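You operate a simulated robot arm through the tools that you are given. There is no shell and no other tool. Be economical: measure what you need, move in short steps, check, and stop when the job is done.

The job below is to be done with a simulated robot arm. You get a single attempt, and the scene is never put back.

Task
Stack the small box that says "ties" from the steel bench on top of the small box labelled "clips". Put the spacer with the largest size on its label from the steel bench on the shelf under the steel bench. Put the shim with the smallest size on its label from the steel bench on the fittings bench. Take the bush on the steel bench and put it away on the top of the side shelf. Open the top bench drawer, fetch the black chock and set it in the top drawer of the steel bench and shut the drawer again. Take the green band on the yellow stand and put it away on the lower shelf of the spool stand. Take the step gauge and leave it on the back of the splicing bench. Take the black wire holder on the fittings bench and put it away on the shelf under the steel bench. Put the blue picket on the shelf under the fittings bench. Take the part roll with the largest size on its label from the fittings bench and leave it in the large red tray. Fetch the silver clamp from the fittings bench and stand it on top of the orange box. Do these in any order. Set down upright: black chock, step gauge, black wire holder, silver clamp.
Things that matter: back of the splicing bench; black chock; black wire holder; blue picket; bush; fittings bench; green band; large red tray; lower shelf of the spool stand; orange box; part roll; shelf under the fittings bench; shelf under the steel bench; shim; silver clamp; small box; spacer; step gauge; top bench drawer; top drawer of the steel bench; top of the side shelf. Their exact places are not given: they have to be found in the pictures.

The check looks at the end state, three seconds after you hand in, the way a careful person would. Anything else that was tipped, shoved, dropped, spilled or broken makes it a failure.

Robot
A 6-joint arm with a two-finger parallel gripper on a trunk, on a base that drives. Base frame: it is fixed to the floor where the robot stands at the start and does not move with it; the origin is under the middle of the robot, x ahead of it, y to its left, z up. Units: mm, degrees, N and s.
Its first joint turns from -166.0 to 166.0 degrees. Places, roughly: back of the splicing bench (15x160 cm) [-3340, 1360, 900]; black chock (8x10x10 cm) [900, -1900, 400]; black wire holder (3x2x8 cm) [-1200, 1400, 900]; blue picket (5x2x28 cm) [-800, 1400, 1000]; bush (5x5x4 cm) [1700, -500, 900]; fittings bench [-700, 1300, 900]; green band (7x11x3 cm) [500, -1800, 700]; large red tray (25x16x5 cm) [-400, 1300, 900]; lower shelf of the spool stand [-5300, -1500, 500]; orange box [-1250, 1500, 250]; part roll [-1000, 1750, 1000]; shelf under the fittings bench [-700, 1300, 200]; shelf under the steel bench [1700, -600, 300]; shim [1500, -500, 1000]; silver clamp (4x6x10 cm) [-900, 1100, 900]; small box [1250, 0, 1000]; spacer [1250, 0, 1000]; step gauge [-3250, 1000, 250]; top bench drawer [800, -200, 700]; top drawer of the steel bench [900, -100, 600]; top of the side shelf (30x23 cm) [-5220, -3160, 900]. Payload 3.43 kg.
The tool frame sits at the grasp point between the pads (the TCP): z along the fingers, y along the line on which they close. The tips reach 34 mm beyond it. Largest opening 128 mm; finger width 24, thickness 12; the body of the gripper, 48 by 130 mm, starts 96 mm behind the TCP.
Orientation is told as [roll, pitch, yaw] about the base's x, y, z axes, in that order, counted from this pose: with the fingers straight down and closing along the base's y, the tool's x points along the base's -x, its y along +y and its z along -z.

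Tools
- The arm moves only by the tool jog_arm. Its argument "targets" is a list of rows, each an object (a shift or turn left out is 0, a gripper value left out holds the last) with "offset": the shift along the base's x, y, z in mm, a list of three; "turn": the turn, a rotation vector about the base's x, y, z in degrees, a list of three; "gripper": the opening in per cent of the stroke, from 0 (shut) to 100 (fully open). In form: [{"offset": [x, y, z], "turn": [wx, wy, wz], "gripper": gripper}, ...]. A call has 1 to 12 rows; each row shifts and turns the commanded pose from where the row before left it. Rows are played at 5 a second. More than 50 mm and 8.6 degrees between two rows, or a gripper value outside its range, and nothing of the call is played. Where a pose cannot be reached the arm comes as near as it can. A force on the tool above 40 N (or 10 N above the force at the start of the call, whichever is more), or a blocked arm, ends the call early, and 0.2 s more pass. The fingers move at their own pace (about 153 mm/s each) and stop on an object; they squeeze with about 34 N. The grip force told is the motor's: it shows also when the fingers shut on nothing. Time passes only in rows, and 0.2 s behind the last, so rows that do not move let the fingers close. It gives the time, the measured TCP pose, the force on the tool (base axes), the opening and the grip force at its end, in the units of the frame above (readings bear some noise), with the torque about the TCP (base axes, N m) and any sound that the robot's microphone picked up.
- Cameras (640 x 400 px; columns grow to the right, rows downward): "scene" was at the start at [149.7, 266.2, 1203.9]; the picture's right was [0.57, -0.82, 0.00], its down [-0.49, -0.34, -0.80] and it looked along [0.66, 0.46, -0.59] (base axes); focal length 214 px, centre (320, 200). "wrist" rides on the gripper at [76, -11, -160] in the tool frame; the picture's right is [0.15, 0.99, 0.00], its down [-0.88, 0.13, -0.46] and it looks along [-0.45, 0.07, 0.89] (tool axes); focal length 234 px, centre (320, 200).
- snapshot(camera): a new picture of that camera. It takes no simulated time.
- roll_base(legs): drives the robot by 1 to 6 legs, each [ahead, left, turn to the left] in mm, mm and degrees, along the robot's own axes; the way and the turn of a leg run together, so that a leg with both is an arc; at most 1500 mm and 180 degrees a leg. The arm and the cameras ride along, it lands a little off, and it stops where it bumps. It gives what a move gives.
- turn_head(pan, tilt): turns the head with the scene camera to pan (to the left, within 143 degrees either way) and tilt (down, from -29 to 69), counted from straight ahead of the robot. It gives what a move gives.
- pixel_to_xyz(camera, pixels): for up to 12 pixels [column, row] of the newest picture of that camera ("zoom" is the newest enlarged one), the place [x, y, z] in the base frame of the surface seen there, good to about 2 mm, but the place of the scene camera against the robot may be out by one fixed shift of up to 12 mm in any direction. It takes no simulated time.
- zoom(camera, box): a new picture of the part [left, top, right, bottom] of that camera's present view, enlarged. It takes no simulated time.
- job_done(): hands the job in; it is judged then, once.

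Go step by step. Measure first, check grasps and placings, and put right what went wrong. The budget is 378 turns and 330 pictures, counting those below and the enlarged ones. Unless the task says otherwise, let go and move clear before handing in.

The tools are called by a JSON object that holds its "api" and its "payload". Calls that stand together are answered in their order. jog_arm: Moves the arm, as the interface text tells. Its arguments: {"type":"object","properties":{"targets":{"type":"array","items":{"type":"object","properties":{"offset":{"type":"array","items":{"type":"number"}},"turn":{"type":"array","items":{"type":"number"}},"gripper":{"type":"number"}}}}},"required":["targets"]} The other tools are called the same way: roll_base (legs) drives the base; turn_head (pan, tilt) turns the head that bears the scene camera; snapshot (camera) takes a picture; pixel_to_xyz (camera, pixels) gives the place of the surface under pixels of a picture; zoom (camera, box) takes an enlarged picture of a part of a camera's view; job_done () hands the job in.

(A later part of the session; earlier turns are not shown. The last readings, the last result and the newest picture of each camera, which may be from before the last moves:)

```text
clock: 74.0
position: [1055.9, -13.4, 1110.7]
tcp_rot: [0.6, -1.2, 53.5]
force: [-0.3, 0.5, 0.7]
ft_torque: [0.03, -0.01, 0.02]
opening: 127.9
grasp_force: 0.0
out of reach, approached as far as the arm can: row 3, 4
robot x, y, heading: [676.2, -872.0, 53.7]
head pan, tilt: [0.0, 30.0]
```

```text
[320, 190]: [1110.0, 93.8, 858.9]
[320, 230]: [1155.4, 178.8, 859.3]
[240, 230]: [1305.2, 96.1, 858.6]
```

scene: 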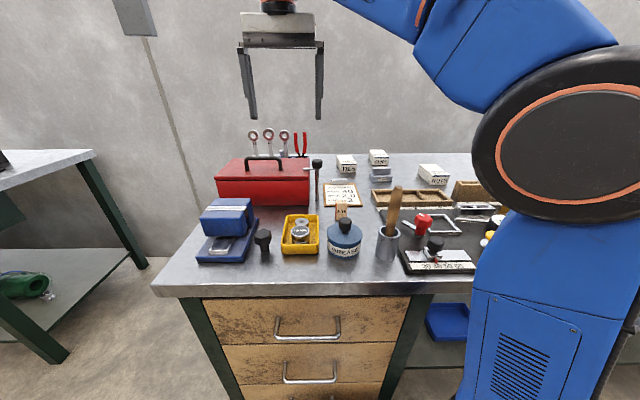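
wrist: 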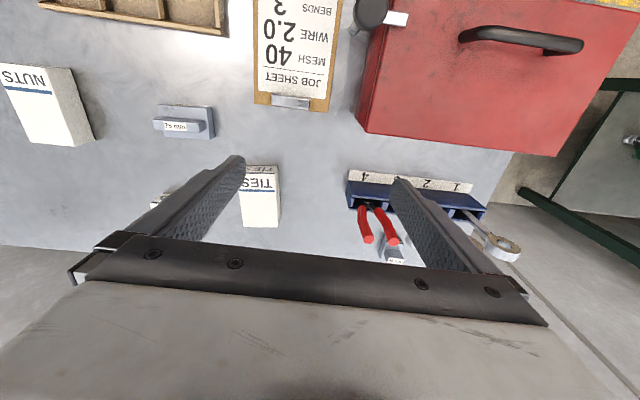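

{"api": "zoom", "payload": {"camera": "wrist", "box": [340, 190, 440, 270]}}

{"api": "zoom", "payload": {"camera": "wrist", "box": [140, 90, 300, 240]}}

{"api": "pixel_to_xyz", "payload": {"camera": "zoom", "pixels": [[165, 143], [60, 135], [150, 155], [260, 172], [300, 172], [85, 155], [180, 75], [425, 370], [540, 365], [540, 320], [430, 320], [480, 400]]}}

```text
5.00 times, centred on (390, 230) of wrist
```

zoom: 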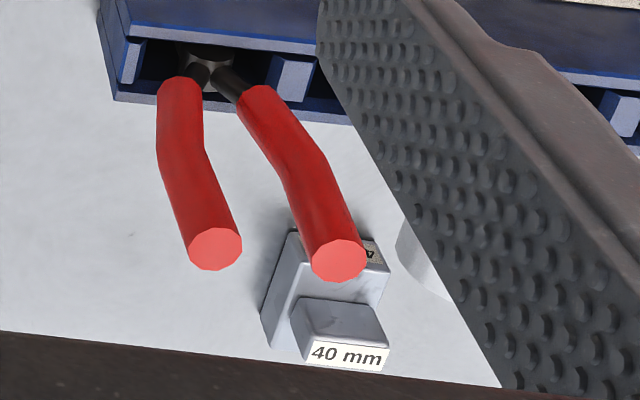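

```text
2.67 times, centred on (220, 165) of wrist
```

zoom: 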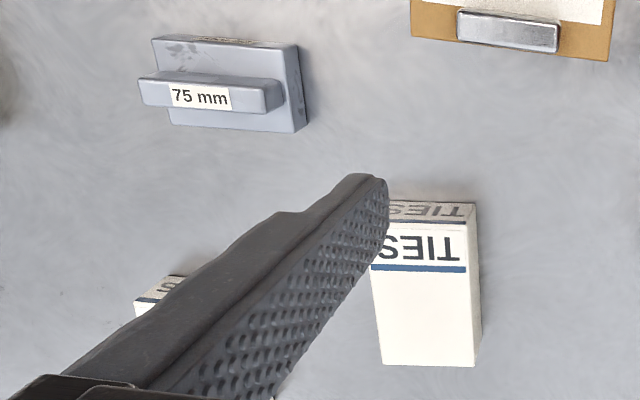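

```text
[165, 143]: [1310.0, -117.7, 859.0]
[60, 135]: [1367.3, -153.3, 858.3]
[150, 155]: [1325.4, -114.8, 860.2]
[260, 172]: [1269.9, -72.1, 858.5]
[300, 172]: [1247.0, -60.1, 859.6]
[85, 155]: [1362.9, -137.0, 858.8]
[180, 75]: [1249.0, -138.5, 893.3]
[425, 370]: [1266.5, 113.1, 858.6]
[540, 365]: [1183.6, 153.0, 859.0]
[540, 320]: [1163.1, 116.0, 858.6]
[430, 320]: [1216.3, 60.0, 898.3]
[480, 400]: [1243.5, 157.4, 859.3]
```

Spacers seen: 40 mm and 75 mm. Now I tilt the tool outward to gain reach, part-close the gripper and go above TIES.

{"api": "jog_arm", "payload": {"targets": [{"turn": [6.5, -4.7, 0], "gripper": 70}, {"turn": [6.5, -4.7, 0]}, {"turn": [6.5, -4.7, 0]}, {"offset": [29, 13, -20]}, {"offset": [29, 13, -20]}, {"offset": [29, 13, -20]}, {"offset": [29, 13, -20]}, {"offset": [29, 13, -10]}]}}

{"api": "snapshot", "payload": {"camera": "wrist"}}

```text
clock: 75.8
position: [1198.5, 65.3, 1005.8]
tcp_rot: [0.5, -24.5, 53.7]
force: [0.0, 0.5, 0.6]
ft_torque: [0.01, -0.01, 0.01]
opening: 89.6
grasp_force: 0.0
robot x, y, heading: [674.6, -865.6, 53.7]
head pan, tilt: [0.0, 30.0]
```

```text
288 pictures are left
```

wrist: 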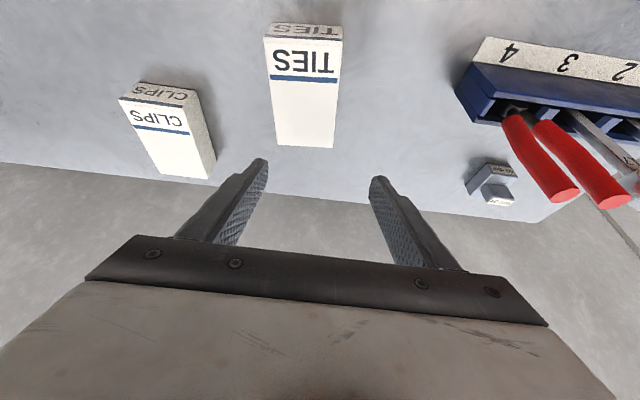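

{"api": "pixel_to_xyz", "payload": {"camera": "wrist", "pixels": [[266, 40], [341, 43], [333, 145], [278, 143], [304, 95], [121, 99], [187, 108], [213, 175], [163, 174], [160, 140], [304, 30], [155, 90]]}}

```text
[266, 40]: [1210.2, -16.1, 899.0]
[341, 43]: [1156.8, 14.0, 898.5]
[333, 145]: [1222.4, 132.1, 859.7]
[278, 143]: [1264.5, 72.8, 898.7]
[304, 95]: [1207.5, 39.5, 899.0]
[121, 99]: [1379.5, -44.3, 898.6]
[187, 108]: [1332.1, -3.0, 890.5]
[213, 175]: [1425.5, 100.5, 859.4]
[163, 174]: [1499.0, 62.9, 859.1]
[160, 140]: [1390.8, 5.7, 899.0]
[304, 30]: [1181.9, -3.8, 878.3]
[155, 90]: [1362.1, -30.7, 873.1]
```

TIES top is centred near (1211,43,899), turned to ~59.6°; CLIPS near (1390,15) at ~49°. I align and descend to grip TIES.

{"api": "jog_arm", "payload": {"targets": [{"offset": [4, -33, 0], "turn": [0, 0, 6]}, {"offset": [0, 0, -36]}, {"offset": [0, 0, -36]}]}}

{"api": "snapshot", "payload": {"camera": "wrist"}}

```text
clock: 76.6
position: [1200.3, 33.3, 936.3]
tcp_rot: [0.5, -24.5, 59.7]
force: [0.5, 0.4, 0.0]
ft_torque: [-0.01, 0.0, 0.01]
opening: 89.4
grasp_force: 0.1
robot x, y, heading: [676.9, -868.8, 53.8]
head pan, tilt: [0.0, 30.0]
```

```text
287 pictures are left
```

wrist: 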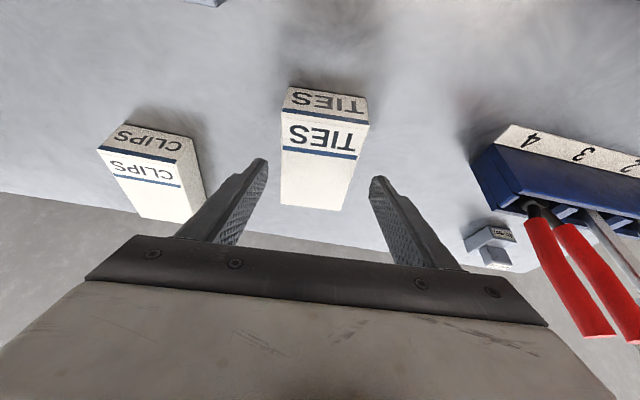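

Alignment looks centred. Descend, close, lift a little.

{"api": "jog_arm", "payload": {"targets": [{"offset": [1, -1, -35]}, {"gripper": 0}, {}, {}, {"offset": [0, 0, 20]}, {"offset": [0, 0, 40]}]}}

{"api": "snapshot", "payload": {"camera": "wrist"}}

```text
clock: 78.0
position: [1202.2, 33.4, 963.2]
tcp_rot: [0.5, -24.4, 59.7]
force: [0.4, 0.4, -0.1]
ft_torque: [0.0, 0.01, 0.05]
opening: 0.1
grasp_force: 33.3
robot x, y, heading: [677.7, -870.3, 53.6]
head pan, tilt: [0.0, 30.0]
```

```text
286 pictures are left
```

wrist: 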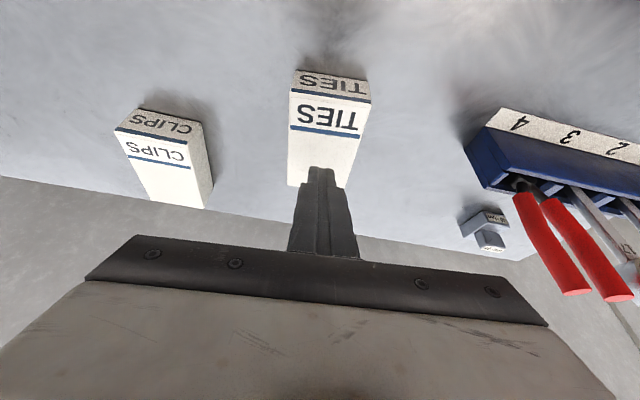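

The fingers shut on nothing. I check where the fingertips and the box are in this view.

{"api": "pixel_to_xyz", "payload": {"camera": "wrist", "pixels": [[291, 92], [370, 104], [345, 187], [288, 185], [320, 172], [320, 200], [320, 240], [330, 150], [150, 270]]}}

```text
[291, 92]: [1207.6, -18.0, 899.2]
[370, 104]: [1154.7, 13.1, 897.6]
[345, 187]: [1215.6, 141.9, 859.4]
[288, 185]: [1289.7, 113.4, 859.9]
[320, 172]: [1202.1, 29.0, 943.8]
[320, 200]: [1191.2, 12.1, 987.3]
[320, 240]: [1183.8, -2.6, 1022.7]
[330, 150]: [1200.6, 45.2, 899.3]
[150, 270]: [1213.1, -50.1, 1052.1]
```

{"api": "jog_arm", "payload": {"targets": [{"gripper": 70}, {}, {"offset": [0, 0, -30]}, {"offset": [0, 0, -30]}, {}, {}]}}

{"api": "snapshot", "payload": {"camera": "wrist"}}

```text
clock: 79.4
position: [1203.5, 32.9, 900.0]
tcp_rot: [0.6, -24.5, 59.7]
force: [0.0, -0.9, -0.5]
ft_torque: [-0.02, -0.02, -0.01]
opening: 89.7
grasp_force: 0.0
robot x, y, heading: [674.6, -869.2, 53.8]
head pan, tilt: [0.0, 30.0]
```

```text
285 pictures are left
```

wrist: 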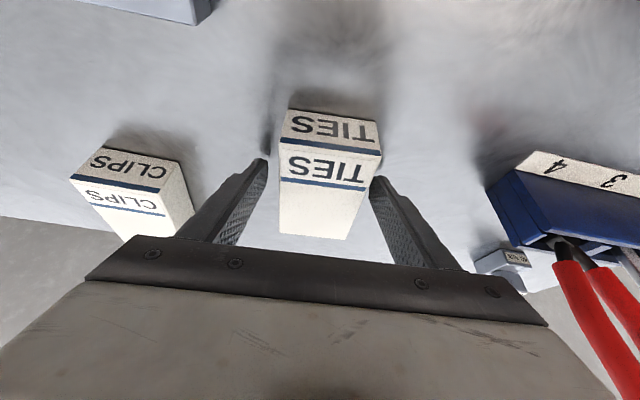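

Now the fingers straddle the box (tips at rows ~165–180 beside it). Close and check before lifting.

{"api": "jog_arm", "payload": {"targets": [{"gripper": 0}, {}, {}, {}]}}

{"api": "snapshot", "payload": {"camera": "wrist"}}

```text
clock: 80.4
position: [1204.1, 32.5, 901.2]
tcp_rot: [0.5, -24.4, 59.5]
force: [-0.3, 0.5, 1.0]
ft_torque: [-0.08, -0.15, 0.05]
opening: 65.5
grasp_force: 33.4
robot x, y, heading: [674.7, -866.0, 53.5]
head pan, tilt: [0.0, 30.0]
```

```text
284 pictures are left
```

wrist: 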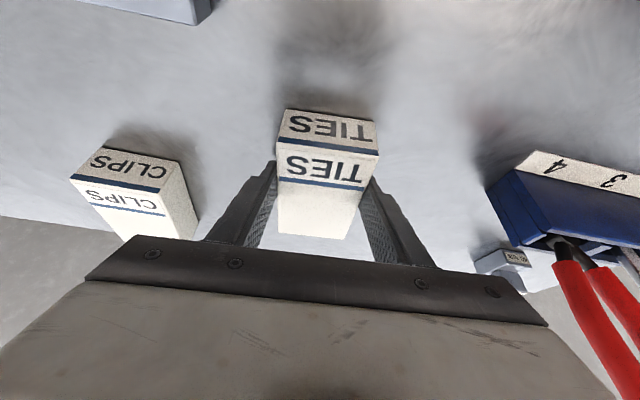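

Gripped at 65.5 mm. Lift, turn to match CLIPS and carry over it.

{"api": "jog_arm", "payload": {"targets": [{"offset": [0, 0, 35]}, {"offset": [0, 0, 35]}, {"offset": [44, -7, 0], "turn": [0, 0, -5]}, {"offset": [44, -7, 0], "turn": [0, 0, -5]}, {"offset": [44, -7, 0]}, {"offset": [40, -6, 0]}, {}, {}]}}

{"api": "snapshot", "payload": {"camera": "wrist"}}

```text
clock: 82.2
position: [1372.7, 3.3, 974.3]
tcp_rot: [0.5, -24.5, 49.6]
force: [0.0, 1.1, -2.7]
ft_torque: [-0.04, 0.03, -0.04]
opening: 65.6
grasp_force: 33.4
robot x, y, heading: [675.7, -871.3, 53.9]
head pan, tilt: [0.0, 30.0]
```

```text
283 pictures are left
```

wrist: 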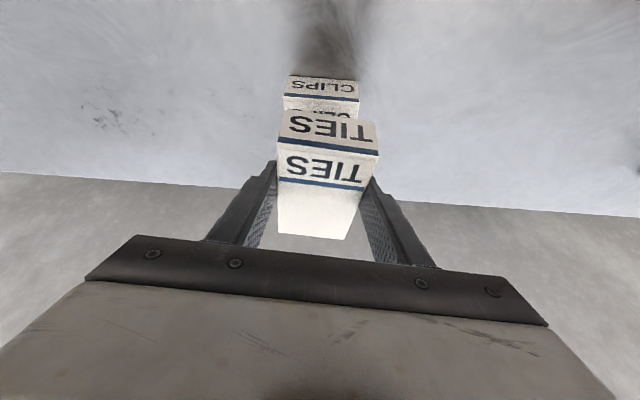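

{"api": "zoom", "payload": {"camera": "wrist", "box": [250, 60, 410, 160]}}

{"api": "pixel_to_xyz", "payload": {"camera": "wrist", "pixels": [[285, 98], [357, 103], [286, 80], [356, 83], [288, 116], [375, 130], [281, 146], [376, 158], [290, 230], [345, 235]]}}

```text
4.00 times, centred on (330, 110) of wrist
```

zoom: 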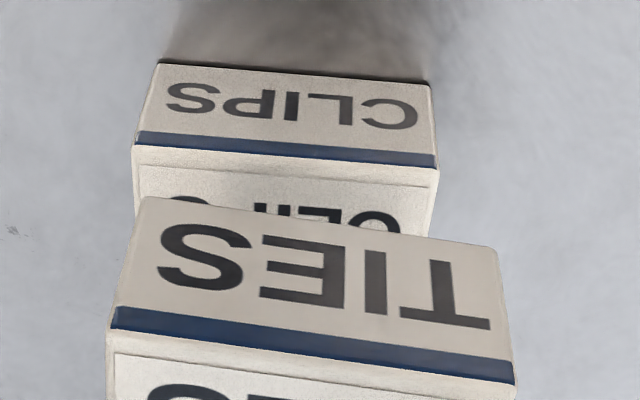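

```text
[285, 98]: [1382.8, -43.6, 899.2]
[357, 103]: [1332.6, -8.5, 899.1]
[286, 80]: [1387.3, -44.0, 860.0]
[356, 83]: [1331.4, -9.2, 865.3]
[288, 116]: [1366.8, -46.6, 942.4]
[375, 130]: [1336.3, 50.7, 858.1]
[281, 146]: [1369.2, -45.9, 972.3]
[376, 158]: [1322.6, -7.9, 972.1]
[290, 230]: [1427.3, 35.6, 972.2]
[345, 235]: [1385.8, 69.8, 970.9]
```

Adjust a touch (+9,+3, +4°) and lower onto CLIPS.

{"api": "jog_arm", "payload": {"targets": [{"offset": [9, 2, 0], "turn": [0, 0, 4]}, {"offset": [0, 0, -15]}, {"offset": [0, 0, -10]}, {}, {}]}}

{"api": "snapshot", "payload": {"camera": "wrist"}}

{"api": "pixel_to_xyz", "payload": {"camera": "wrist", "pixels": [[281, 146], [376, 158], [288, 116], [290, 230]]}}

```text
clock: 83.4
position: [1381.4, 4.8, 950.8]
tcp_rot: [0.4, -24.7, 53.7]
force: [0.3, 0.7, -3.5]
ft_torque: [-0.08, 0.05, -0.01]
opening: 65.6
grasp_force: 34.2
robot x, y, heading: [676.3, -867.7, 53.9]
head pan, tilt: [0.0, 30.0]
```

```text
281 pictures are left
```

wrist: 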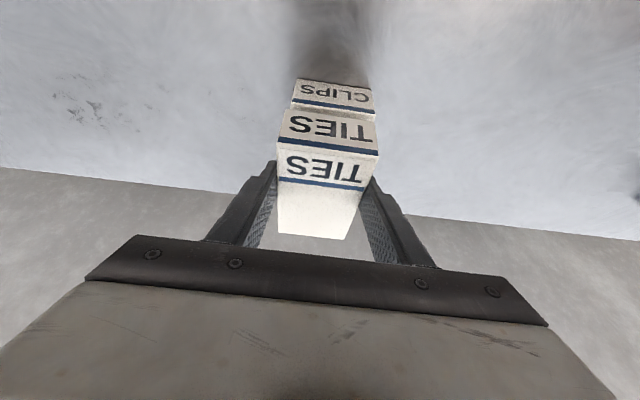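

```text
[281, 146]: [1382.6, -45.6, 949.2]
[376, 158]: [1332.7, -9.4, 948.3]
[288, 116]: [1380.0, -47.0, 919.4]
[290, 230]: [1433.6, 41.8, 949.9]
```

Aligned with CLIPS. Lower the last 10 mm and release, then rise.

{"api": "jog_arm", "payload": {"targets": [{"offset": [0, 0, -5]}, {"offset": [0, 0, -4]}, {}, {}]}}

{"api": "jog_arm", "payload": {"targets": [{"gripper": 70}, {}, {}, {"offset": [0, 0, 30]}, {"offset": [-15, -25, 30]}, {"offset": [-15, -25, 30]}, {}]}}

{"api": "snapshot", "payload": {"camera": "wrist"}}

```text
clock: 84.4
position: [1383.1, 4.7, 942.3]
tcp_rot: [0.4, -24.7, 53.8]
force: [-0.1, -0.2, -3.8]
ft_torque: [-0.04, 0.05, 0.01]
opening: 65.5
grasp_force: 33.6
robot x, y, heading: [674.8, -865.4, 53.4]
head pan, tilt: [0.0, 30.0]
```

```text
clock: 86.0
position: [1355.3, -43.7, 1027.2]
tcp_rot: [0.5, -24.4, 53.6]
force: [0.8, -0.6, 0.1]
ft_torque: [0.0, -0.01, 0.04]
opening: 89.7
grasp_force: 0.0
robot x, y, heading: [680.3, -867.1, 53.7]
head pan, tilt: [0.0, 30.0]
```

```text
280 pictures are left
```

wrist: 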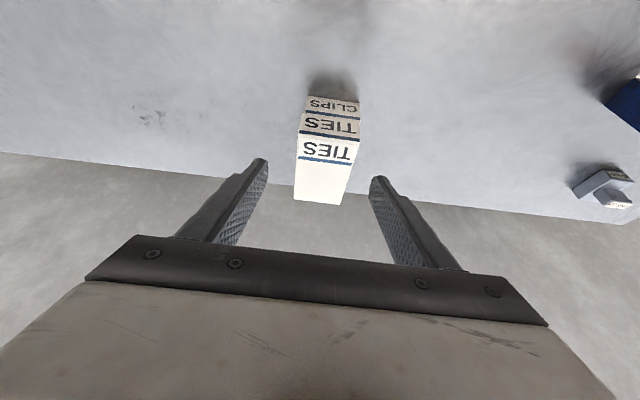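

TIES stands on CLIPS. Before taking a spacer I survey the right side of the bench for other spacers.

{"api": "turn_head", "payload": {"pan": -38, "tilt": 15}}

{"api": "snapshot", "payload": {"camera": "scene"}}

```text
clock: 87.0
position: [1356.6, -42.5, 1027.4]
tcp_rot: [0.4, -24.4, 53.6]
force: [0.3, 0.3, 0.4]
ft_torque: [-0.01, 0.0, -0.01]
opening: 89.5
grasp_force: 0.1
robot x, y, heading: [676.2, -869.9, 53.6]
head pan, tilt: [-38.0, 15.0]
```

```text
279 pictures are left
```

scene: 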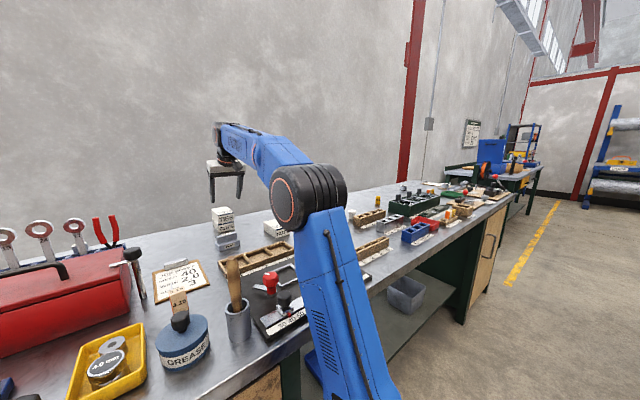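

I retract and untilt, then drive right to the shim/bush and survey there.

{"api": "jog_arm", "payload": {"targets": [{"offset": [-20, -28, 12], "turn": [-6.5, 4.7, 0]}, {"offset": [-20, -28, 12], "turn": [-6.5, 4.7, 0]}, {"offset": [-20, -28, 12], "turn": [-6.5, 4.7, 0]}, {"offset": [-20, -28, 12]}, {"offset": [-20, -28, 10]}, {"offset": [-20, -28, 10]}, {}]}}

{"api": "roll_base", "payload": {"legs": [[0, -500, 0.7]]}}

{"api": "turn_head", "payload": {"pan": -25, "tilt": 25}}

{"api": "snapshot", "payload": {"camera": "scene"}}

{"api": "snapshot", "payload": {"camera": "wrist"}}

```text
clock: 88.6
position: [1235.3, -212.4, 1096.5]
tcp_rot: [0.3, -0.5, 53.7]
force: [0.3, 1.3, -1.2]
ft_torque: [-0.03, 0.01, -0.02]
opening: 89.5
grasp_force: 0.1
robot x, y, heading: [673.5, -865.9, 53.5]
head pan, tilt: [-38.0, 15.0]
```

```text
clock: 91.6
position: [1639.1, -502.6, 1095.1]
tcp_rot: [0.2, -0.5, 54.2]
force: [-1.0, -0.7, -0.9]
ft_torque: [-0.01, 0.0, 0.03]
opening: 89.7
grasp_force: 0.1
robot x, y, heading: [1084.6, -1164.7, 54.1]
head pan, tilt: [-38.0, 15.0]
```

```text
clock: 92.3
position: [1638.8, -502.5, 1096.2]
tcp_rot: [0.3, -0.4, 54.3]
force: [0.1, 0.6, -1.1]
ft_torque: [-0.01, -0.03, -0.01]
opening: 89.5
grasp_force: 0.1
robot x, y, heading: [1086.8, -1165.0, 54.2]
head pan, tilt: [-25.0, 25.0]
```

```text
278 pictures are left
```

scene: 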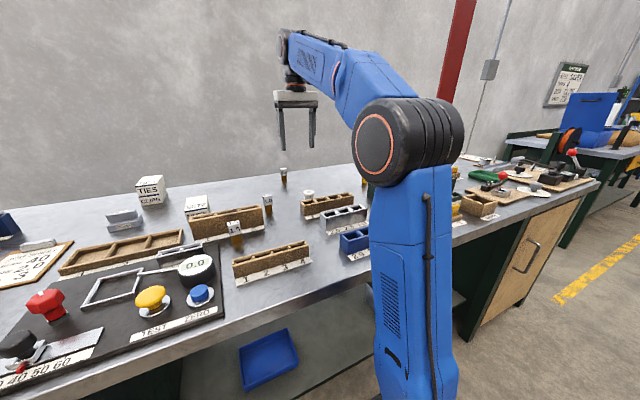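

```text
277 pictures are left
```

wrist: 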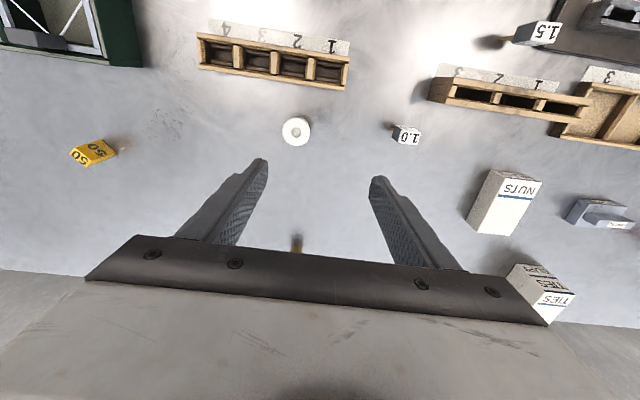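

{"api": "roll_base", "payload": {"legs": [[0, -750, 0]]}}

{"api": "turn_head", "payload": {"pan": 20, "tilt": 28}}

{"api": "snapshot", "payload": {"camera": "scene"}}

{"api": "snapshot", "payload": {"camera": "wrist"}}

{"api": "zoom", "payload": {"camera": "scene", "box": [140, 130, 380, 290]}}

```text
clock: 96.4
position: [2251.0, -941.4, 1096.3]
tcp_rot: [0.2, -0.4, 54.4]
force: [-0.3, 0.6, 0.5]
ft_torque: [-0.02, -0.01, -0.02]
opening: 89.6
grasp_force: 0.0
robot x, y, heading: [1701.4, -1608.2, 54.5]
head pan, tilt: [-25.0, 25.0]
```

```text
clock: 97.6
position: [2252.3, -941.8, 1095.4]
tcp_rot: [0.3, -0.4, 54.3]
force: [-0.2, -0.3, 0.1]
ft_torque: [0.02, 0.01, 0.0]
opening: 89.8
grasp_force: 0.1
robot x, y, heading: [1699.6, -1603.7, 54.7]
head pan, tilt: [20.0, 28.0]
```

```text
276 pictures are left
```

scene: 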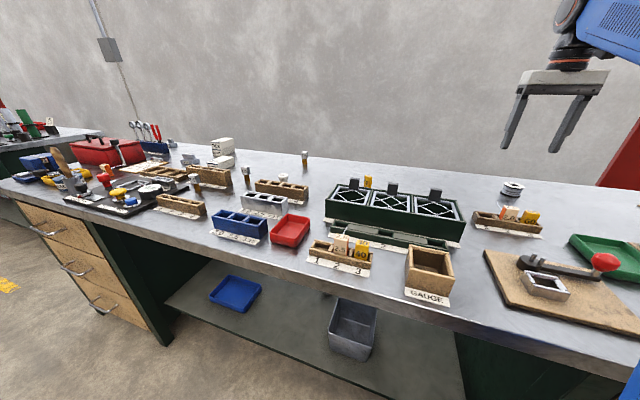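

```text
275 pictures are left
```

wrist: 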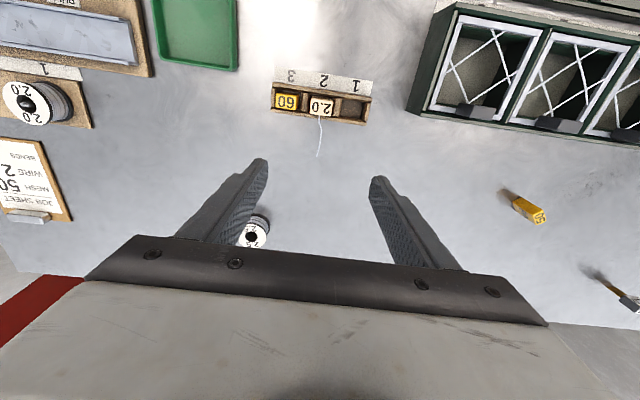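

```text
2.50 times, centred on (260, 210) of scene
```

zoom: 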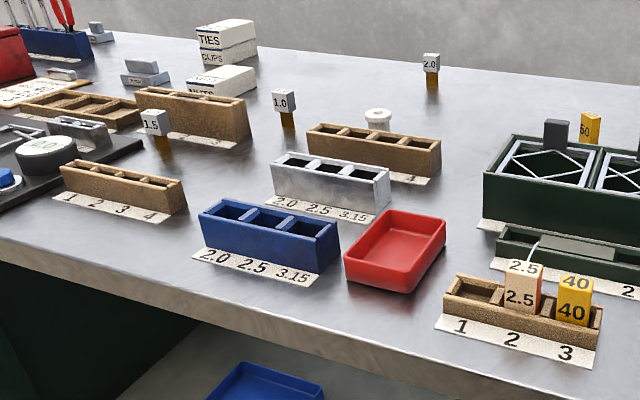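

{"api": "turn_head", "payload": {"pan": -45, "tilt": 25}}

{"api": "snapshot", "payload": {"camera": "scene"}}

{"api": "turn_head", "payload": {"pan": 0, "tilt": 40}}

{"api": "snapshot", "payload": {"camera": "scene"}}

```text
clock: 98.9
position: [2251.6, -941.6, 1097.4]
tcp_rot: [0.2, -0.3, 54.4]
force: [1.0, 0.6, -0.7]
ft_torque: [-0.03, -0.01, 0.0]
opening: 89.5
grasp_force: 0.1
robot x, y, heading: [1703.1, -1608.6, 54.6]
head pan, tilt: [-45.0, 25.0]
```

```text
273 pictures are left
```

scene: 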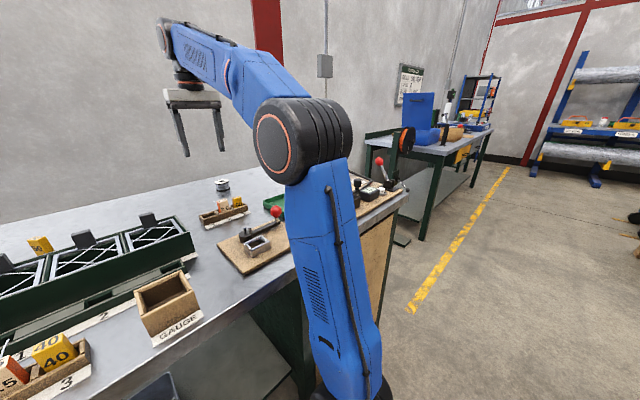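

```text
clock: 100.0
position: [2252.1, -941.2, 1095.0]
tcp_rot: [0.3, -0.4, 54.4]
force: [-0.1, 0.0, -0.9]
ft_torque: [0.0, 0.0, -0.02]
opening: 89.6
grasp_force: 0.0
robot x, y, heading: [1704.4, -1607.2, 54.5]
head pan, tilt: [0.0, 40.0]
```

```text
272 pictures are left
```

scene: 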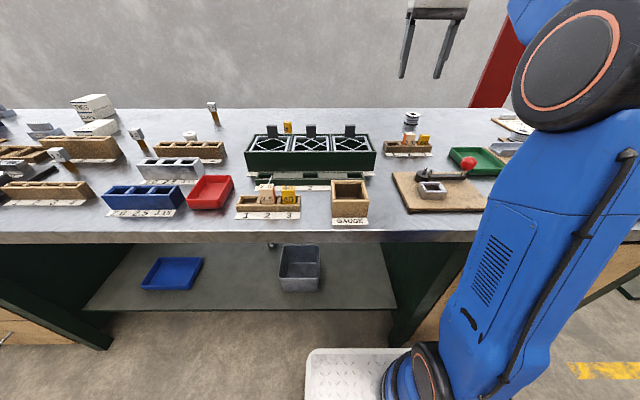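

No more spacers: 75 mm is the largest. I measure free shelf places under the bench.

{"api": "pixel_to_xyz", "payload": {"camera": "scene", "pixels": [[235, 270], [235, 302], [205, 260], [185, 292], [345, 270], [345, 302], [265, 260], [105, 302], [120, 250], [235, 245], [150, 275], [280, 285]]}}

{"api": "zoom", "payload": {"camera": "scene", "box": [80, 230, 400, 320]}}

```text
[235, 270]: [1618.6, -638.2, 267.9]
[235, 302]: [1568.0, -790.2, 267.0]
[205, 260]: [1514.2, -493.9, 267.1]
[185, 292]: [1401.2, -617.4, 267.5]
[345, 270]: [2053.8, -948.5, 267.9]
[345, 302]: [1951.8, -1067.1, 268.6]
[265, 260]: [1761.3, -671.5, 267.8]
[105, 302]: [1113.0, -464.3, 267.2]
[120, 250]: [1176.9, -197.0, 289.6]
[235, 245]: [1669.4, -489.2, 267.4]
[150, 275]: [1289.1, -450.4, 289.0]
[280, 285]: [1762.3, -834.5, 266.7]
```

```text
2.00 times, centred on (240, 275) of scene
```

zoom: 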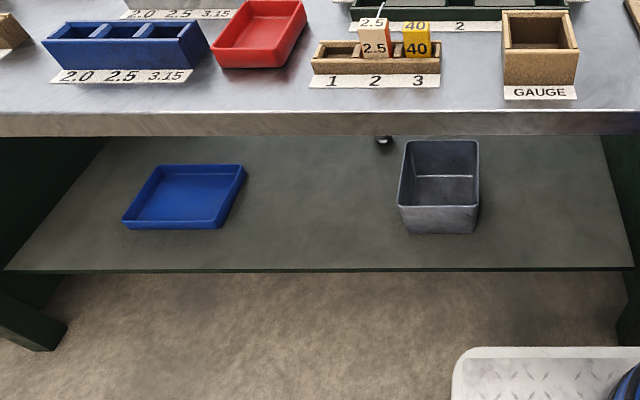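

Shelf is at z≈260, front edge V≈272. Drive back left to the 75 mm spacer.

{"api": "roll_base", "payload": {"legs": [[0, 1240, 0]]}}

{"api": "snapshot", "payload": {"camera": "wrist"}}

```text
clock: 106.3
position: [1268.7, -233.2, 1096.5]
tcp_rot: [0.3, -0.5, 53.7]
force: [0.2, -0.2, 0.4]
ft_torque: [0.01, 0.0, 0.01]
opening: 89.7
grasp_force: 0.0
robot x, y, heading: [711.8, -889.5, 53.7]
head pan, tilt: [0.0, 40.0]
stopped in leg 1: the robot was blocked; the commanded pose is now the measured one
```

```text
270 pictures are left
```

wrist: 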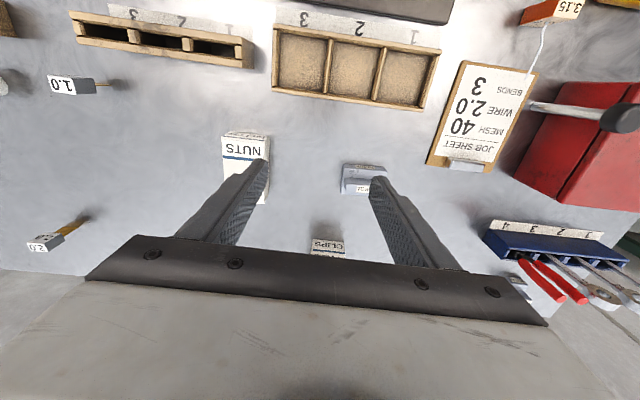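

{"api": "pixel_to_xyz", "payload": {"camera": "wrist", "pixels": [[343, 166], [386, 169], [343, 192], [360, 190], [360, 175], [350, 180], [365, 183], [362, 200]]}}

{"api": "zoom", "payload": {"camera": "wrist", "box": [320, 140, 420, 220]}}

```text
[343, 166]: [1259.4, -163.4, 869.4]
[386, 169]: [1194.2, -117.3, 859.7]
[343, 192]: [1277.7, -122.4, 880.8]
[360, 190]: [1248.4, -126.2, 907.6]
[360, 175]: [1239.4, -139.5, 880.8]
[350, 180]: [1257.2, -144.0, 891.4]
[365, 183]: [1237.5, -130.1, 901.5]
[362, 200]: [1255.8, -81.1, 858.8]
```

```text
5.00 times, centred on (370, 180) of wrist
```

zoom: 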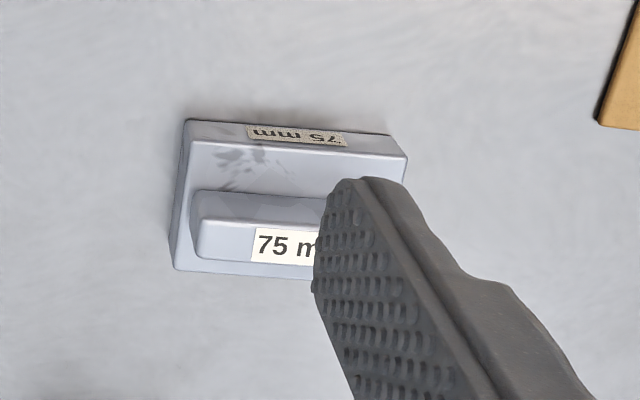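

The spacer is centred near (1238,-121), 75 mm along U, top 908. I tilt ~42° and approach.

{"api": "jog_arm", "payload": {"targets": [{"offset": [-7, 21, -10], "turn": [6.9, -4.96, 0]}, {"offset": [-7, 21, -20], "turn": [6.9, -4.96, 0]}, {"offset": [-7, 21, -25], "turn": [6.9, -4.96, 0]}, {"offset": [-7, 21, -25], "turn": [6.9, -4.96, 0]}, {"offset": [-6, 20, -25], "turn": [6.9, -4.96, 0]}, {}, {}]}}

{"api": "snapshot", "payload": {"camera": "wrist"}}

```text
clock: 107.9
position: [1234.4, -130.2, 988.9]
tcp_rot: [0.9, -42.8, 53.5]
force: [-0.6, 0.3, -0.4]
ft_torque: [0.01, 0.0, 0.0]
opening: 89.8
grasp_force: 0.0
robot x, y, heading: [709.1, -892.5, 54.0]
head pan, tilt: [0.0, 40.0]
```

```text
268 pictures are left
```

wrist: 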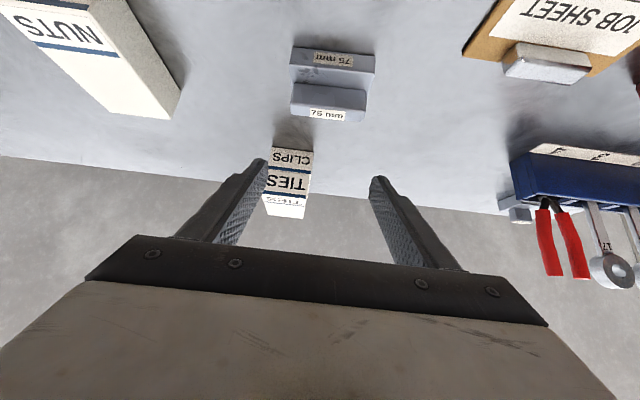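

{"api": "pixel_to_xyz", "payload": {"camera": "wrist", "pixels": [[294, 66], [372, 72], [300, 85], [362, 90], [300, 100], [330, 95], [366, 110]]}}

```text
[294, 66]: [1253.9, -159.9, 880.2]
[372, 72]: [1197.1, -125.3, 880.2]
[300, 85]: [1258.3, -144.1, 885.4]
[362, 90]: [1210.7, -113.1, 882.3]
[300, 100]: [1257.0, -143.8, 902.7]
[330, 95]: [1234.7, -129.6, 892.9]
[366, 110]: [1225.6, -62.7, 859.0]
```

Aligned. Descend and settle, then close.

{"api": "jog_arm", "payload": {"targets": [{"offset": [0, 1, -40]}, {"offset": [0, 0, -40]}, {"offset": [0, 0, -12]}, {}, {}, {"gripper": 0}, {}, {}, {}]}}

{"api": "snapshot", "payload": {"camera": "wrist"}}

```text
clock: 109.9
position: [1236.7, -127.1, 895.7]
tcp_rot: [0.9, -43.0, 53.5]
force: [0.7, -0.4, -0.2]
ft_torque: [-0.1, -0.12, 0.01]
opening: 74.8
grasp_force: 34.4
robot x, y, heading: [710.9, -893.9, 53.8]
head pan, tilt: [0.0, 40.0]
```

```text
267 pictures are left
```

wrist: 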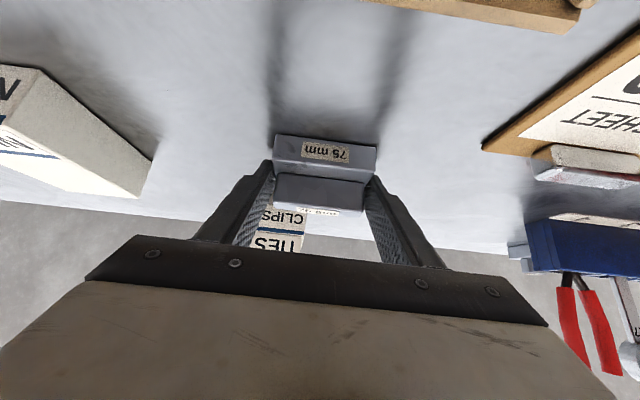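

Gripped (74.8 mm). Lift, retract, back off and turn side-on to reach the shelf.

{"api": "jog_arm", "payload": {"targets": [{"offset": [0, 0, 40]}, {"offset": [0, 0, 40]}, {"offset": [-15, -20, 40]}, {"offset": [-20, -28, 30]}, {"offset": [-25, -35, 20]}, {"offset": [-25, -35, 10]}, {"offset": [-25, -35, 5]}, {"offset": [-25, -35, 0]}, {}]}}

{"api": "roll_base", "payload": {"legs": [[-150, 0, 0], [0, 0, -89.5]]}}

{"api": "snapshot", "payload": {"camera": "wrist"}}

```text
clock: 111.9
position: [1096.3, -314.6, 1084.2]
tcp_rot: [0.9, -42.8, 53.5]
force: [-0.5, -0.9, -4.4]
ft_torque: [0.0, -0.01, 0.01]
opening: 74.4
grasp_force: 33.6
robot x, y, heading: [709.4, -888.1, 53.8]
head pan, tilt: [0.0, 40.0]
```

```text
clock: 117.1
position: [1202.5, -1393.1, 1085.3]
tcp_rot: [0.7, -42.9, -35.7]
force: [-0.3, -0.2, -3.2]
ft_torque: [0.0, 0.0, -0.01]
opening: 74.5
grasp_force: 34.1
robot x, y, heading: [620.2, -1014.7, -35.5]
head pan, tilt: [0.0, 40.0]
```

```text
266 pictures are left
```

wrist: 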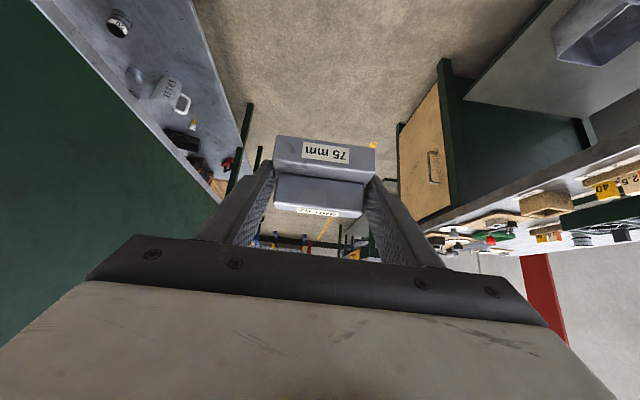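

Side-on now. I drive ahead along the aisle, then swing the arm round to the left in an arc.

{"api": "roll_base", "payload": {"legs": [[320, 0, 0]]}}

{"api": "jog_arm", "payload": {"targets": [{"offset": [25, 31, 0], "turn": [0, 0, 6]}, {"offset": [22, 34, 0], "turn": [0, 0, 6]}, {"offset": [19, 37, 0], "turn": [0, 0, 6]}, {"offset": [15, 40, 0], "turn": [0, 0, 6]}, {"offset": [11, 41, 0], "turn": [0, 0, 6]}, {"offset": [7, 43, 0], "turn": [0, 0, 6]}, {"offset": [2, 44, 0], "turn": [0, 0, 6]}, {"offset": [-2, 45, 0], "turn": [0, 0, 6]}, {"offset": [-7, 45, 0], "turn": [0, 0, 6]}, {"offset": [-12, 45, 0], "turn": [0, 0, 6]}, {"offset": [-16, 44, 0], "turn": [0, 0, 6]}, {"offset": [-21, 43, 0], "turn": [0, 0, 6]}]}}

```text
clock: 119.2
position: [1459.6, -1582.1, 1085.7]
tcp_rot: [0.8, -42.9, -36.0]
force: [-0.4, 0.0, -2.6]
ft_torque: [0.0, -0.01, 0.02]
opening: 74.6
grasp_force: 33.9
robot x, y, heading: [884.6, -1199.6, -35.9]
head pan, tilt: [0.0, 40.0]
```

```text
clock: 121.8
position: [1500.6, -1086.6, 1086.0]
tcp_rot: [0.8, -42.9, 36.1]
force: [-1.1, 0.1, -2.6]
ft_torque: [0.0, 0.04, 0.0]
opening: 74.8
grasp_force: 33.4
robot x, y, heading: [882.1, -1196.8, -35.8]
head pan, tilt: [0.0, 40.0]
```

{"api": "jog_arm", "payload": {"targets": [{"offset": [-25, 42, 0], "turn": [0, 0, 6]}, {"offset": [-30, 39, 0], "turn": [0, 0, 6]}, {"offset": [-34, 36, 0], "turn": [0, 0, 6]}, {"offset": [0, 0, -48]}, {"offset": [0, 0, -48]}, {"offset": [0, 0, -48]}, {"offset": [0, 0, -48]}, {"offset": [0, 0, -48]}, {"offset": [0, 0, -48]}, {"offset": [0, 0, -48]}, {"offset": [0, 0, -48]}]}}

{"api": "turn_head", "payload": {"pan": 55, "tilt": 45}}

{"api": "snapshot", "payload": {"camera": "scene"}}

{"api": "snapshot", "payload": {"camera": "wrist"}}

```text
clock: 124.2
position: [1414.5, -971.9, 701.0]
tcp_rot: [0.8, -42.9, 54.1]
force: [0.3, 0.9, -3.6]
ft_torque: [-0.02, 0.01, 0.0]
opening: 74.9
grasp_force: 34.0
robot x, y, heading: [881.4, -1200.4, -35.7]
head pan, tilt: [0.0, 40.0]
```

```text
clock: 125.5
position: [1414.6, -972.2, 701.8]
tcp_rot: [0.8, -42.9, 54.0]
force: [-0.2, 0.1, -2.9]
ft_torque: [-0.01, 0.02, 0.01]
opening: 74.6
grasp_force: 34.2
robot x, y, heading: [881.3, -1197.7, -35.6]
head pan, tilt: [55.0, 45.0]
```

```text
265 pictures are left
```

scene: 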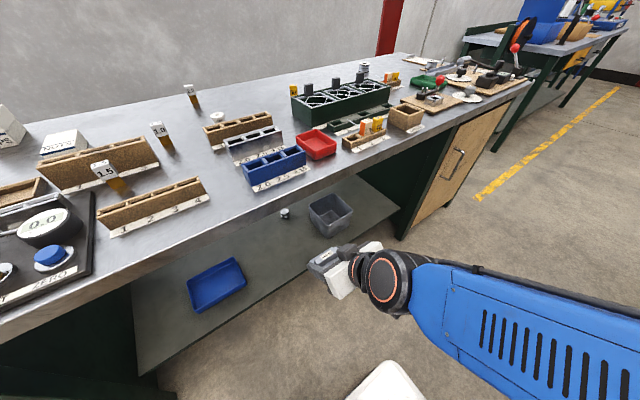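

```text
264 pictures are left
```

wrist: 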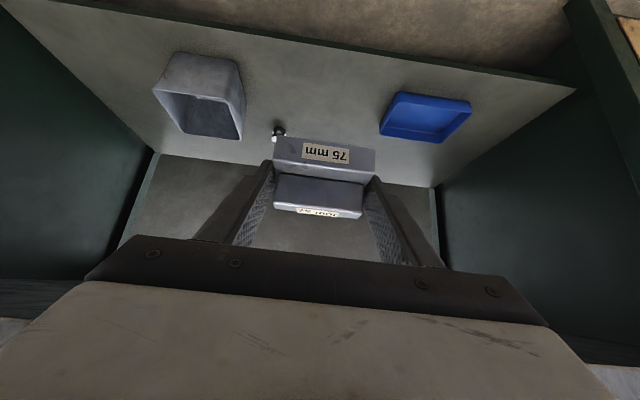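

{"api": "pixel_to_xyz", "payload": {"camera": "wrist", "pixels": [[330, 45], [320, 90], [310, 110], [385, 130], [240, 130], [280, 132], [245, 60], [392, 95]]}}

```text
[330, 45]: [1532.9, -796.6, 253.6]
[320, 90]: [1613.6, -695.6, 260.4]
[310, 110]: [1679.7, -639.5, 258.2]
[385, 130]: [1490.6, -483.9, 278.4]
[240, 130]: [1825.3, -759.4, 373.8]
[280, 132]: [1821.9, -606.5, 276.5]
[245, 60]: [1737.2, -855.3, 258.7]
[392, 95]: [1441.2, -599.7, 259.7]
```

Shelf z≈259, free spot at U≈1710. Lower outside the bench edge.

{"api": "jog_arm", "payload": {"targets": [{"offset": [0, 0, -45]}, {"offset": [0, 0, -45]}, {"offset": [0, 0, -45]}, {"offset": [0, 0, -45]}, {"offset": [0, 0, -45]}, {"offset": [0, 0, -45]}, {"offset": [0, 0, -45]}, {"offset": [0, 0, -40]}, {}]}}

{"api": "snapshot", "payload": {"camera": "wrist"}}

```text
clock: 127.5
position: [1457.8, -971.8, 391.9]
tcp_rot: [4.9, -41.9, 51.3]
force: [0.7, -0.2, -3.6]
ft_torque: [-0.06, 0.01, 0.04]
opening: 74.8
grasp_force: 34.0
out of reach, approached as far as the arm can: row 1, 4, 5, 6, 7, 8
robot x, y, heading: [880.6, -1197.1, -35.7]
head pan, tilt: [55.0, 45.0]
```

```text
263 pictures are left
```

wrist: 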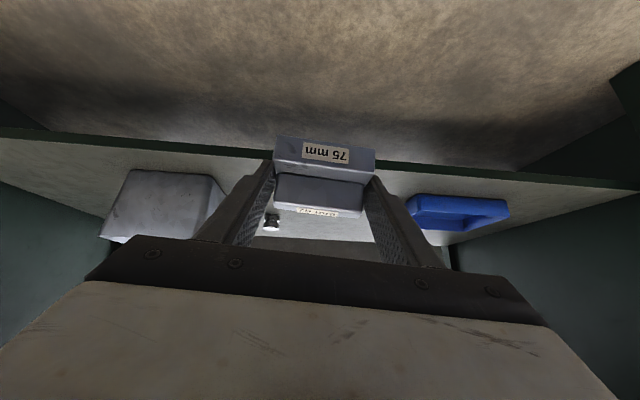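

The arm cannot fold that low so near; I move outward under the bench while lowering.

{"api": "jog_arm", "payload": {"targets": [{"offset": [26, 37, 0]}, {"offset": [26, 37, 0]}, {"offset": [26, 37, 0]}, {}, {}]}}

{"api": "snapshot", "payload": {"camera": "scene"}}

```text
clock: 128.7
position: [1531.7, -861.2, 389.3]
tcp_rot: [4.9, -41.9, 51.3]
force: [-0.5, 0.6, -3.4]
ft_torque: [0.01, 0.03, 0.0]
opening: 74.8
grasp_force: 34.0
robot x, y, heading: [881.4, -1200.7, -35.8]
head pan, tilt: [55.0, 45.0]
```

```text
262 pictures are left
```

scene: 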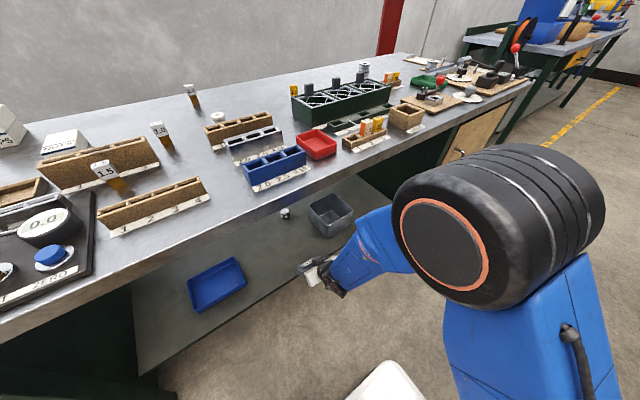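

Commands re-base to the reached pose. Straighten the small tilt, move in over the shelf spot.

{"api": "jog_arm", "payload": {"targets": [{"offset": [17, 38, 0], "turn": [-1, -3.1, 0]}, {"offset": [17, 38, 0]}, {"offset": [17, 38, -10]}, {"offset": [16, 37, -20]}, {"offset": [0, 0, -20]}, {"offset": [0, 0, -20]}, {}, {}]}}

{"api": "snapshot", "payload": {"camera": "wrist"}}

```text
clock: 130.5
position: [1621.4, -733.6, 330.9]
tcp_rot: [1.5, -42.7, 54.1]
force: [0.2, -0.7, -2.7]
ft_torque: [0.03, -0.01, -0.03]
opening: 74.4
grasp_force: 34.1
out of reach, approached as far as the arm can: row 1, 2, 4, 5, 6
robot x, y, heading: [882.8, -1201.6, -35.4]
head pan, tilt: [55.0, 45.0]
```

```text
261 pictures are left
```

wrist: 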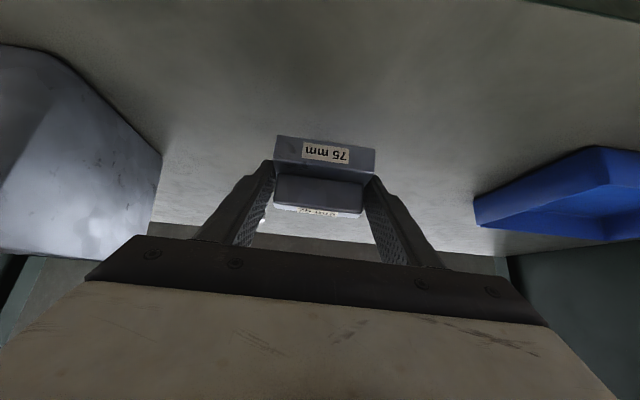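

{"api": "jog_arm", "payload": {"targets": [{"offset": [0, 0, -15]}, {"offset": [0, 0, -15]}, {}, {}]}}

{"api": "pixel_to_xyz", "payload": {"camera": "wrist", "pixels": [[276, 140], [374, 152], [274, 170], [374, 178], [330, 110], [330, 125]]}}

```text
clock: 131.5
position: [1632.9, -733.4, 302.3]
tcp_rot: [1.4, -42.8, 54.0]
force: [-0.9, -0.3, -2.9]
ft_torque: [-0.04, 0.01, 0.0]
opening: 74.5
grasp_force: 33.6
out of reach, approached as far as the arm can: row 1, 2
robot x, y, heading: [878.6, -1202.0, -35.7]
head pan, tilt: [55.0, 45.0]
```

```text
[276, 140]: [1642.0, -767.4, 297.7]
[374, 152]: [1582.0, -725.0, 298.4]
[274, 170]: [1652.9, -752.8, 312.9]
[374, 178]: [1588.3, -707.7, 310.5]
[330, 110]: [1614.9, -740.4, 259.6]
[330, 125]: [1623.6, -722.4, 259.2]
```

{"api": "jog_arm", "payload": {"targets": [{"offset": [0, 0, -5]}, {}, {}]}}

{"api": "snapshot", "payload": {"camera": "wrist"}}

{"api": "pixel_to_xyz", "payload": {"camera": "wrist", "pixels": [[276, 140], [374, 152], [330, 128], [330, 138], [330, 145]]}}

```text
clock: 132.3
position: [1634.2, -733.9, 299.4]
tcp_rot: [1.4, -42.8, 54.2]
force: [0.7, -0.3, -2.6]
ft_torque: [-0.02, 0.05, 0.02]
opening: 74.9
grasp_force: 33.9
robot x, y, heading: [881.0, -1202.3, -35.5]
head pan, tilt: [55.0, 45.0]
```

```text
260 pictures are left
```

wrist: 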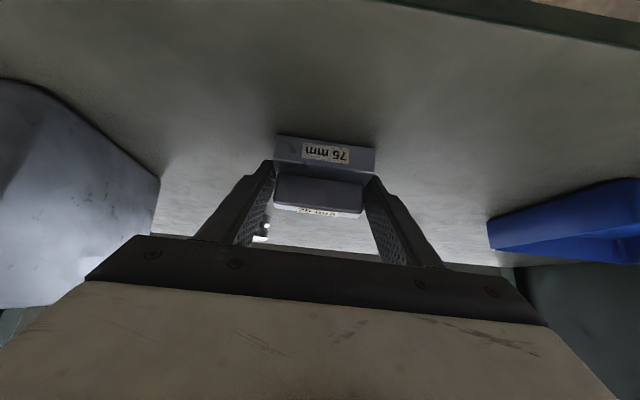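

```text
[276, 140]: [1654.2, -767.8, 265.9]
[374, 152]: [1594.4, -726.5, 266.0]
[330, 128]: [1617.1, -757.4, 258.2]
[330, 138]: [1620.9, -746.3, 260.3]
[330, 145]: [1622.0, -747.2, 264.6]
```

{"api": "jog_arm", "payload": {"targets": [{"offset": [0, 0, -3]}, {}, {"gripper": 70}, {}, {}, {"offset": [-17, -24, 32]}, {"offset": [-17, -24, 32]}, {"offset": [-20, -28, 32]}, {"offset": [-25, -35, 20]}, {}]}}

{"api": "snapshot", "payload": {"camera": "wrist"}}

```text
clock: 134.5
position: [1553.2, -846.4, 408.2]
tcp_rot: [1.4, -42.8, 54.1]
force: [0.3, -0.8, 0.3]
ft_torque: [0.0, 0.02, 0.04]
opening: 89.7
grasp_force: 0.0
out of reach, approached as far as the arm can: row 9
robot x, y, heading: [881.3, -1202.3, -35.8]
head pan, tilt: [55.0, 45.0]
```

```text
259 pictures are left
```

wrist: 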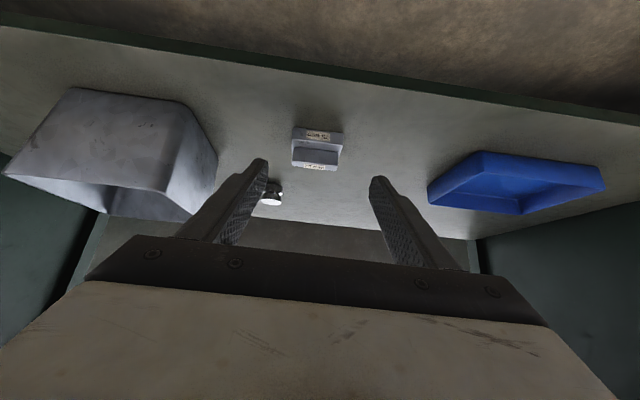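

Spacer placed well. I withdraw the arm up and look at the chock on the other side.

{"api": "jog_arm", "payload": {"targets": [{"offset": [-27, -35, 15]}, {"offset": [-27, -35, 20]}, {"offset": [-27, -35, 20]}, {"offset": [-18, -25, 35]}, {"offset": [0, 0, 48]}, {"offset": [0, 0, 48]}, {"offset": [0, 0, 48]}, {"offset": [0, 0, 48]}, {"offset": [0, 0, 48]}, {"offset": [0, 0, 48]}, {"offset": [0, 0, 48]}]}}

{"api": "turn_head", "payload": {"pan": -75, "tilt": 45}}

{"api": "snapshot", "payload": {"camera": "scene"}}

```text
clock: 136.9
position: [1461.3, -985.6, 835.2]
tcp_rot: [0.8, -42.8, 54.1]
force: [-0.5, 0.4, -0.6]
ft_torque: [0.02, 0.02, -0.02]
opening: 89.7
grasp_force: 0.0
out of reach, approached as far as the arm can: row 1
robot x, y, heading: [881.4, -1201.6, -35.5]
head pan, tilt: [55.0, 45.0]
```

```text
clock: 139.0
position: [1461.5, -984.8, 834.9]
tcp_rot: [0.8, -43.0, 54.0]
force: [-1.3, 0.3, -0.5]
ft_torque: [-0.01, -0.01, 0.0]
opening: 89.7
grasp_force: 0.0
robot x, y, heading: [880.1, -1202.7, -35.9]
head pan, tilt: [-75.0, 45.0]
```

```text
258 pictures are left
```

scene: 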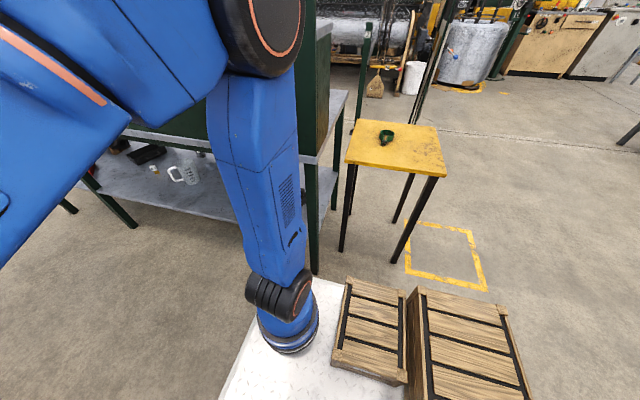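

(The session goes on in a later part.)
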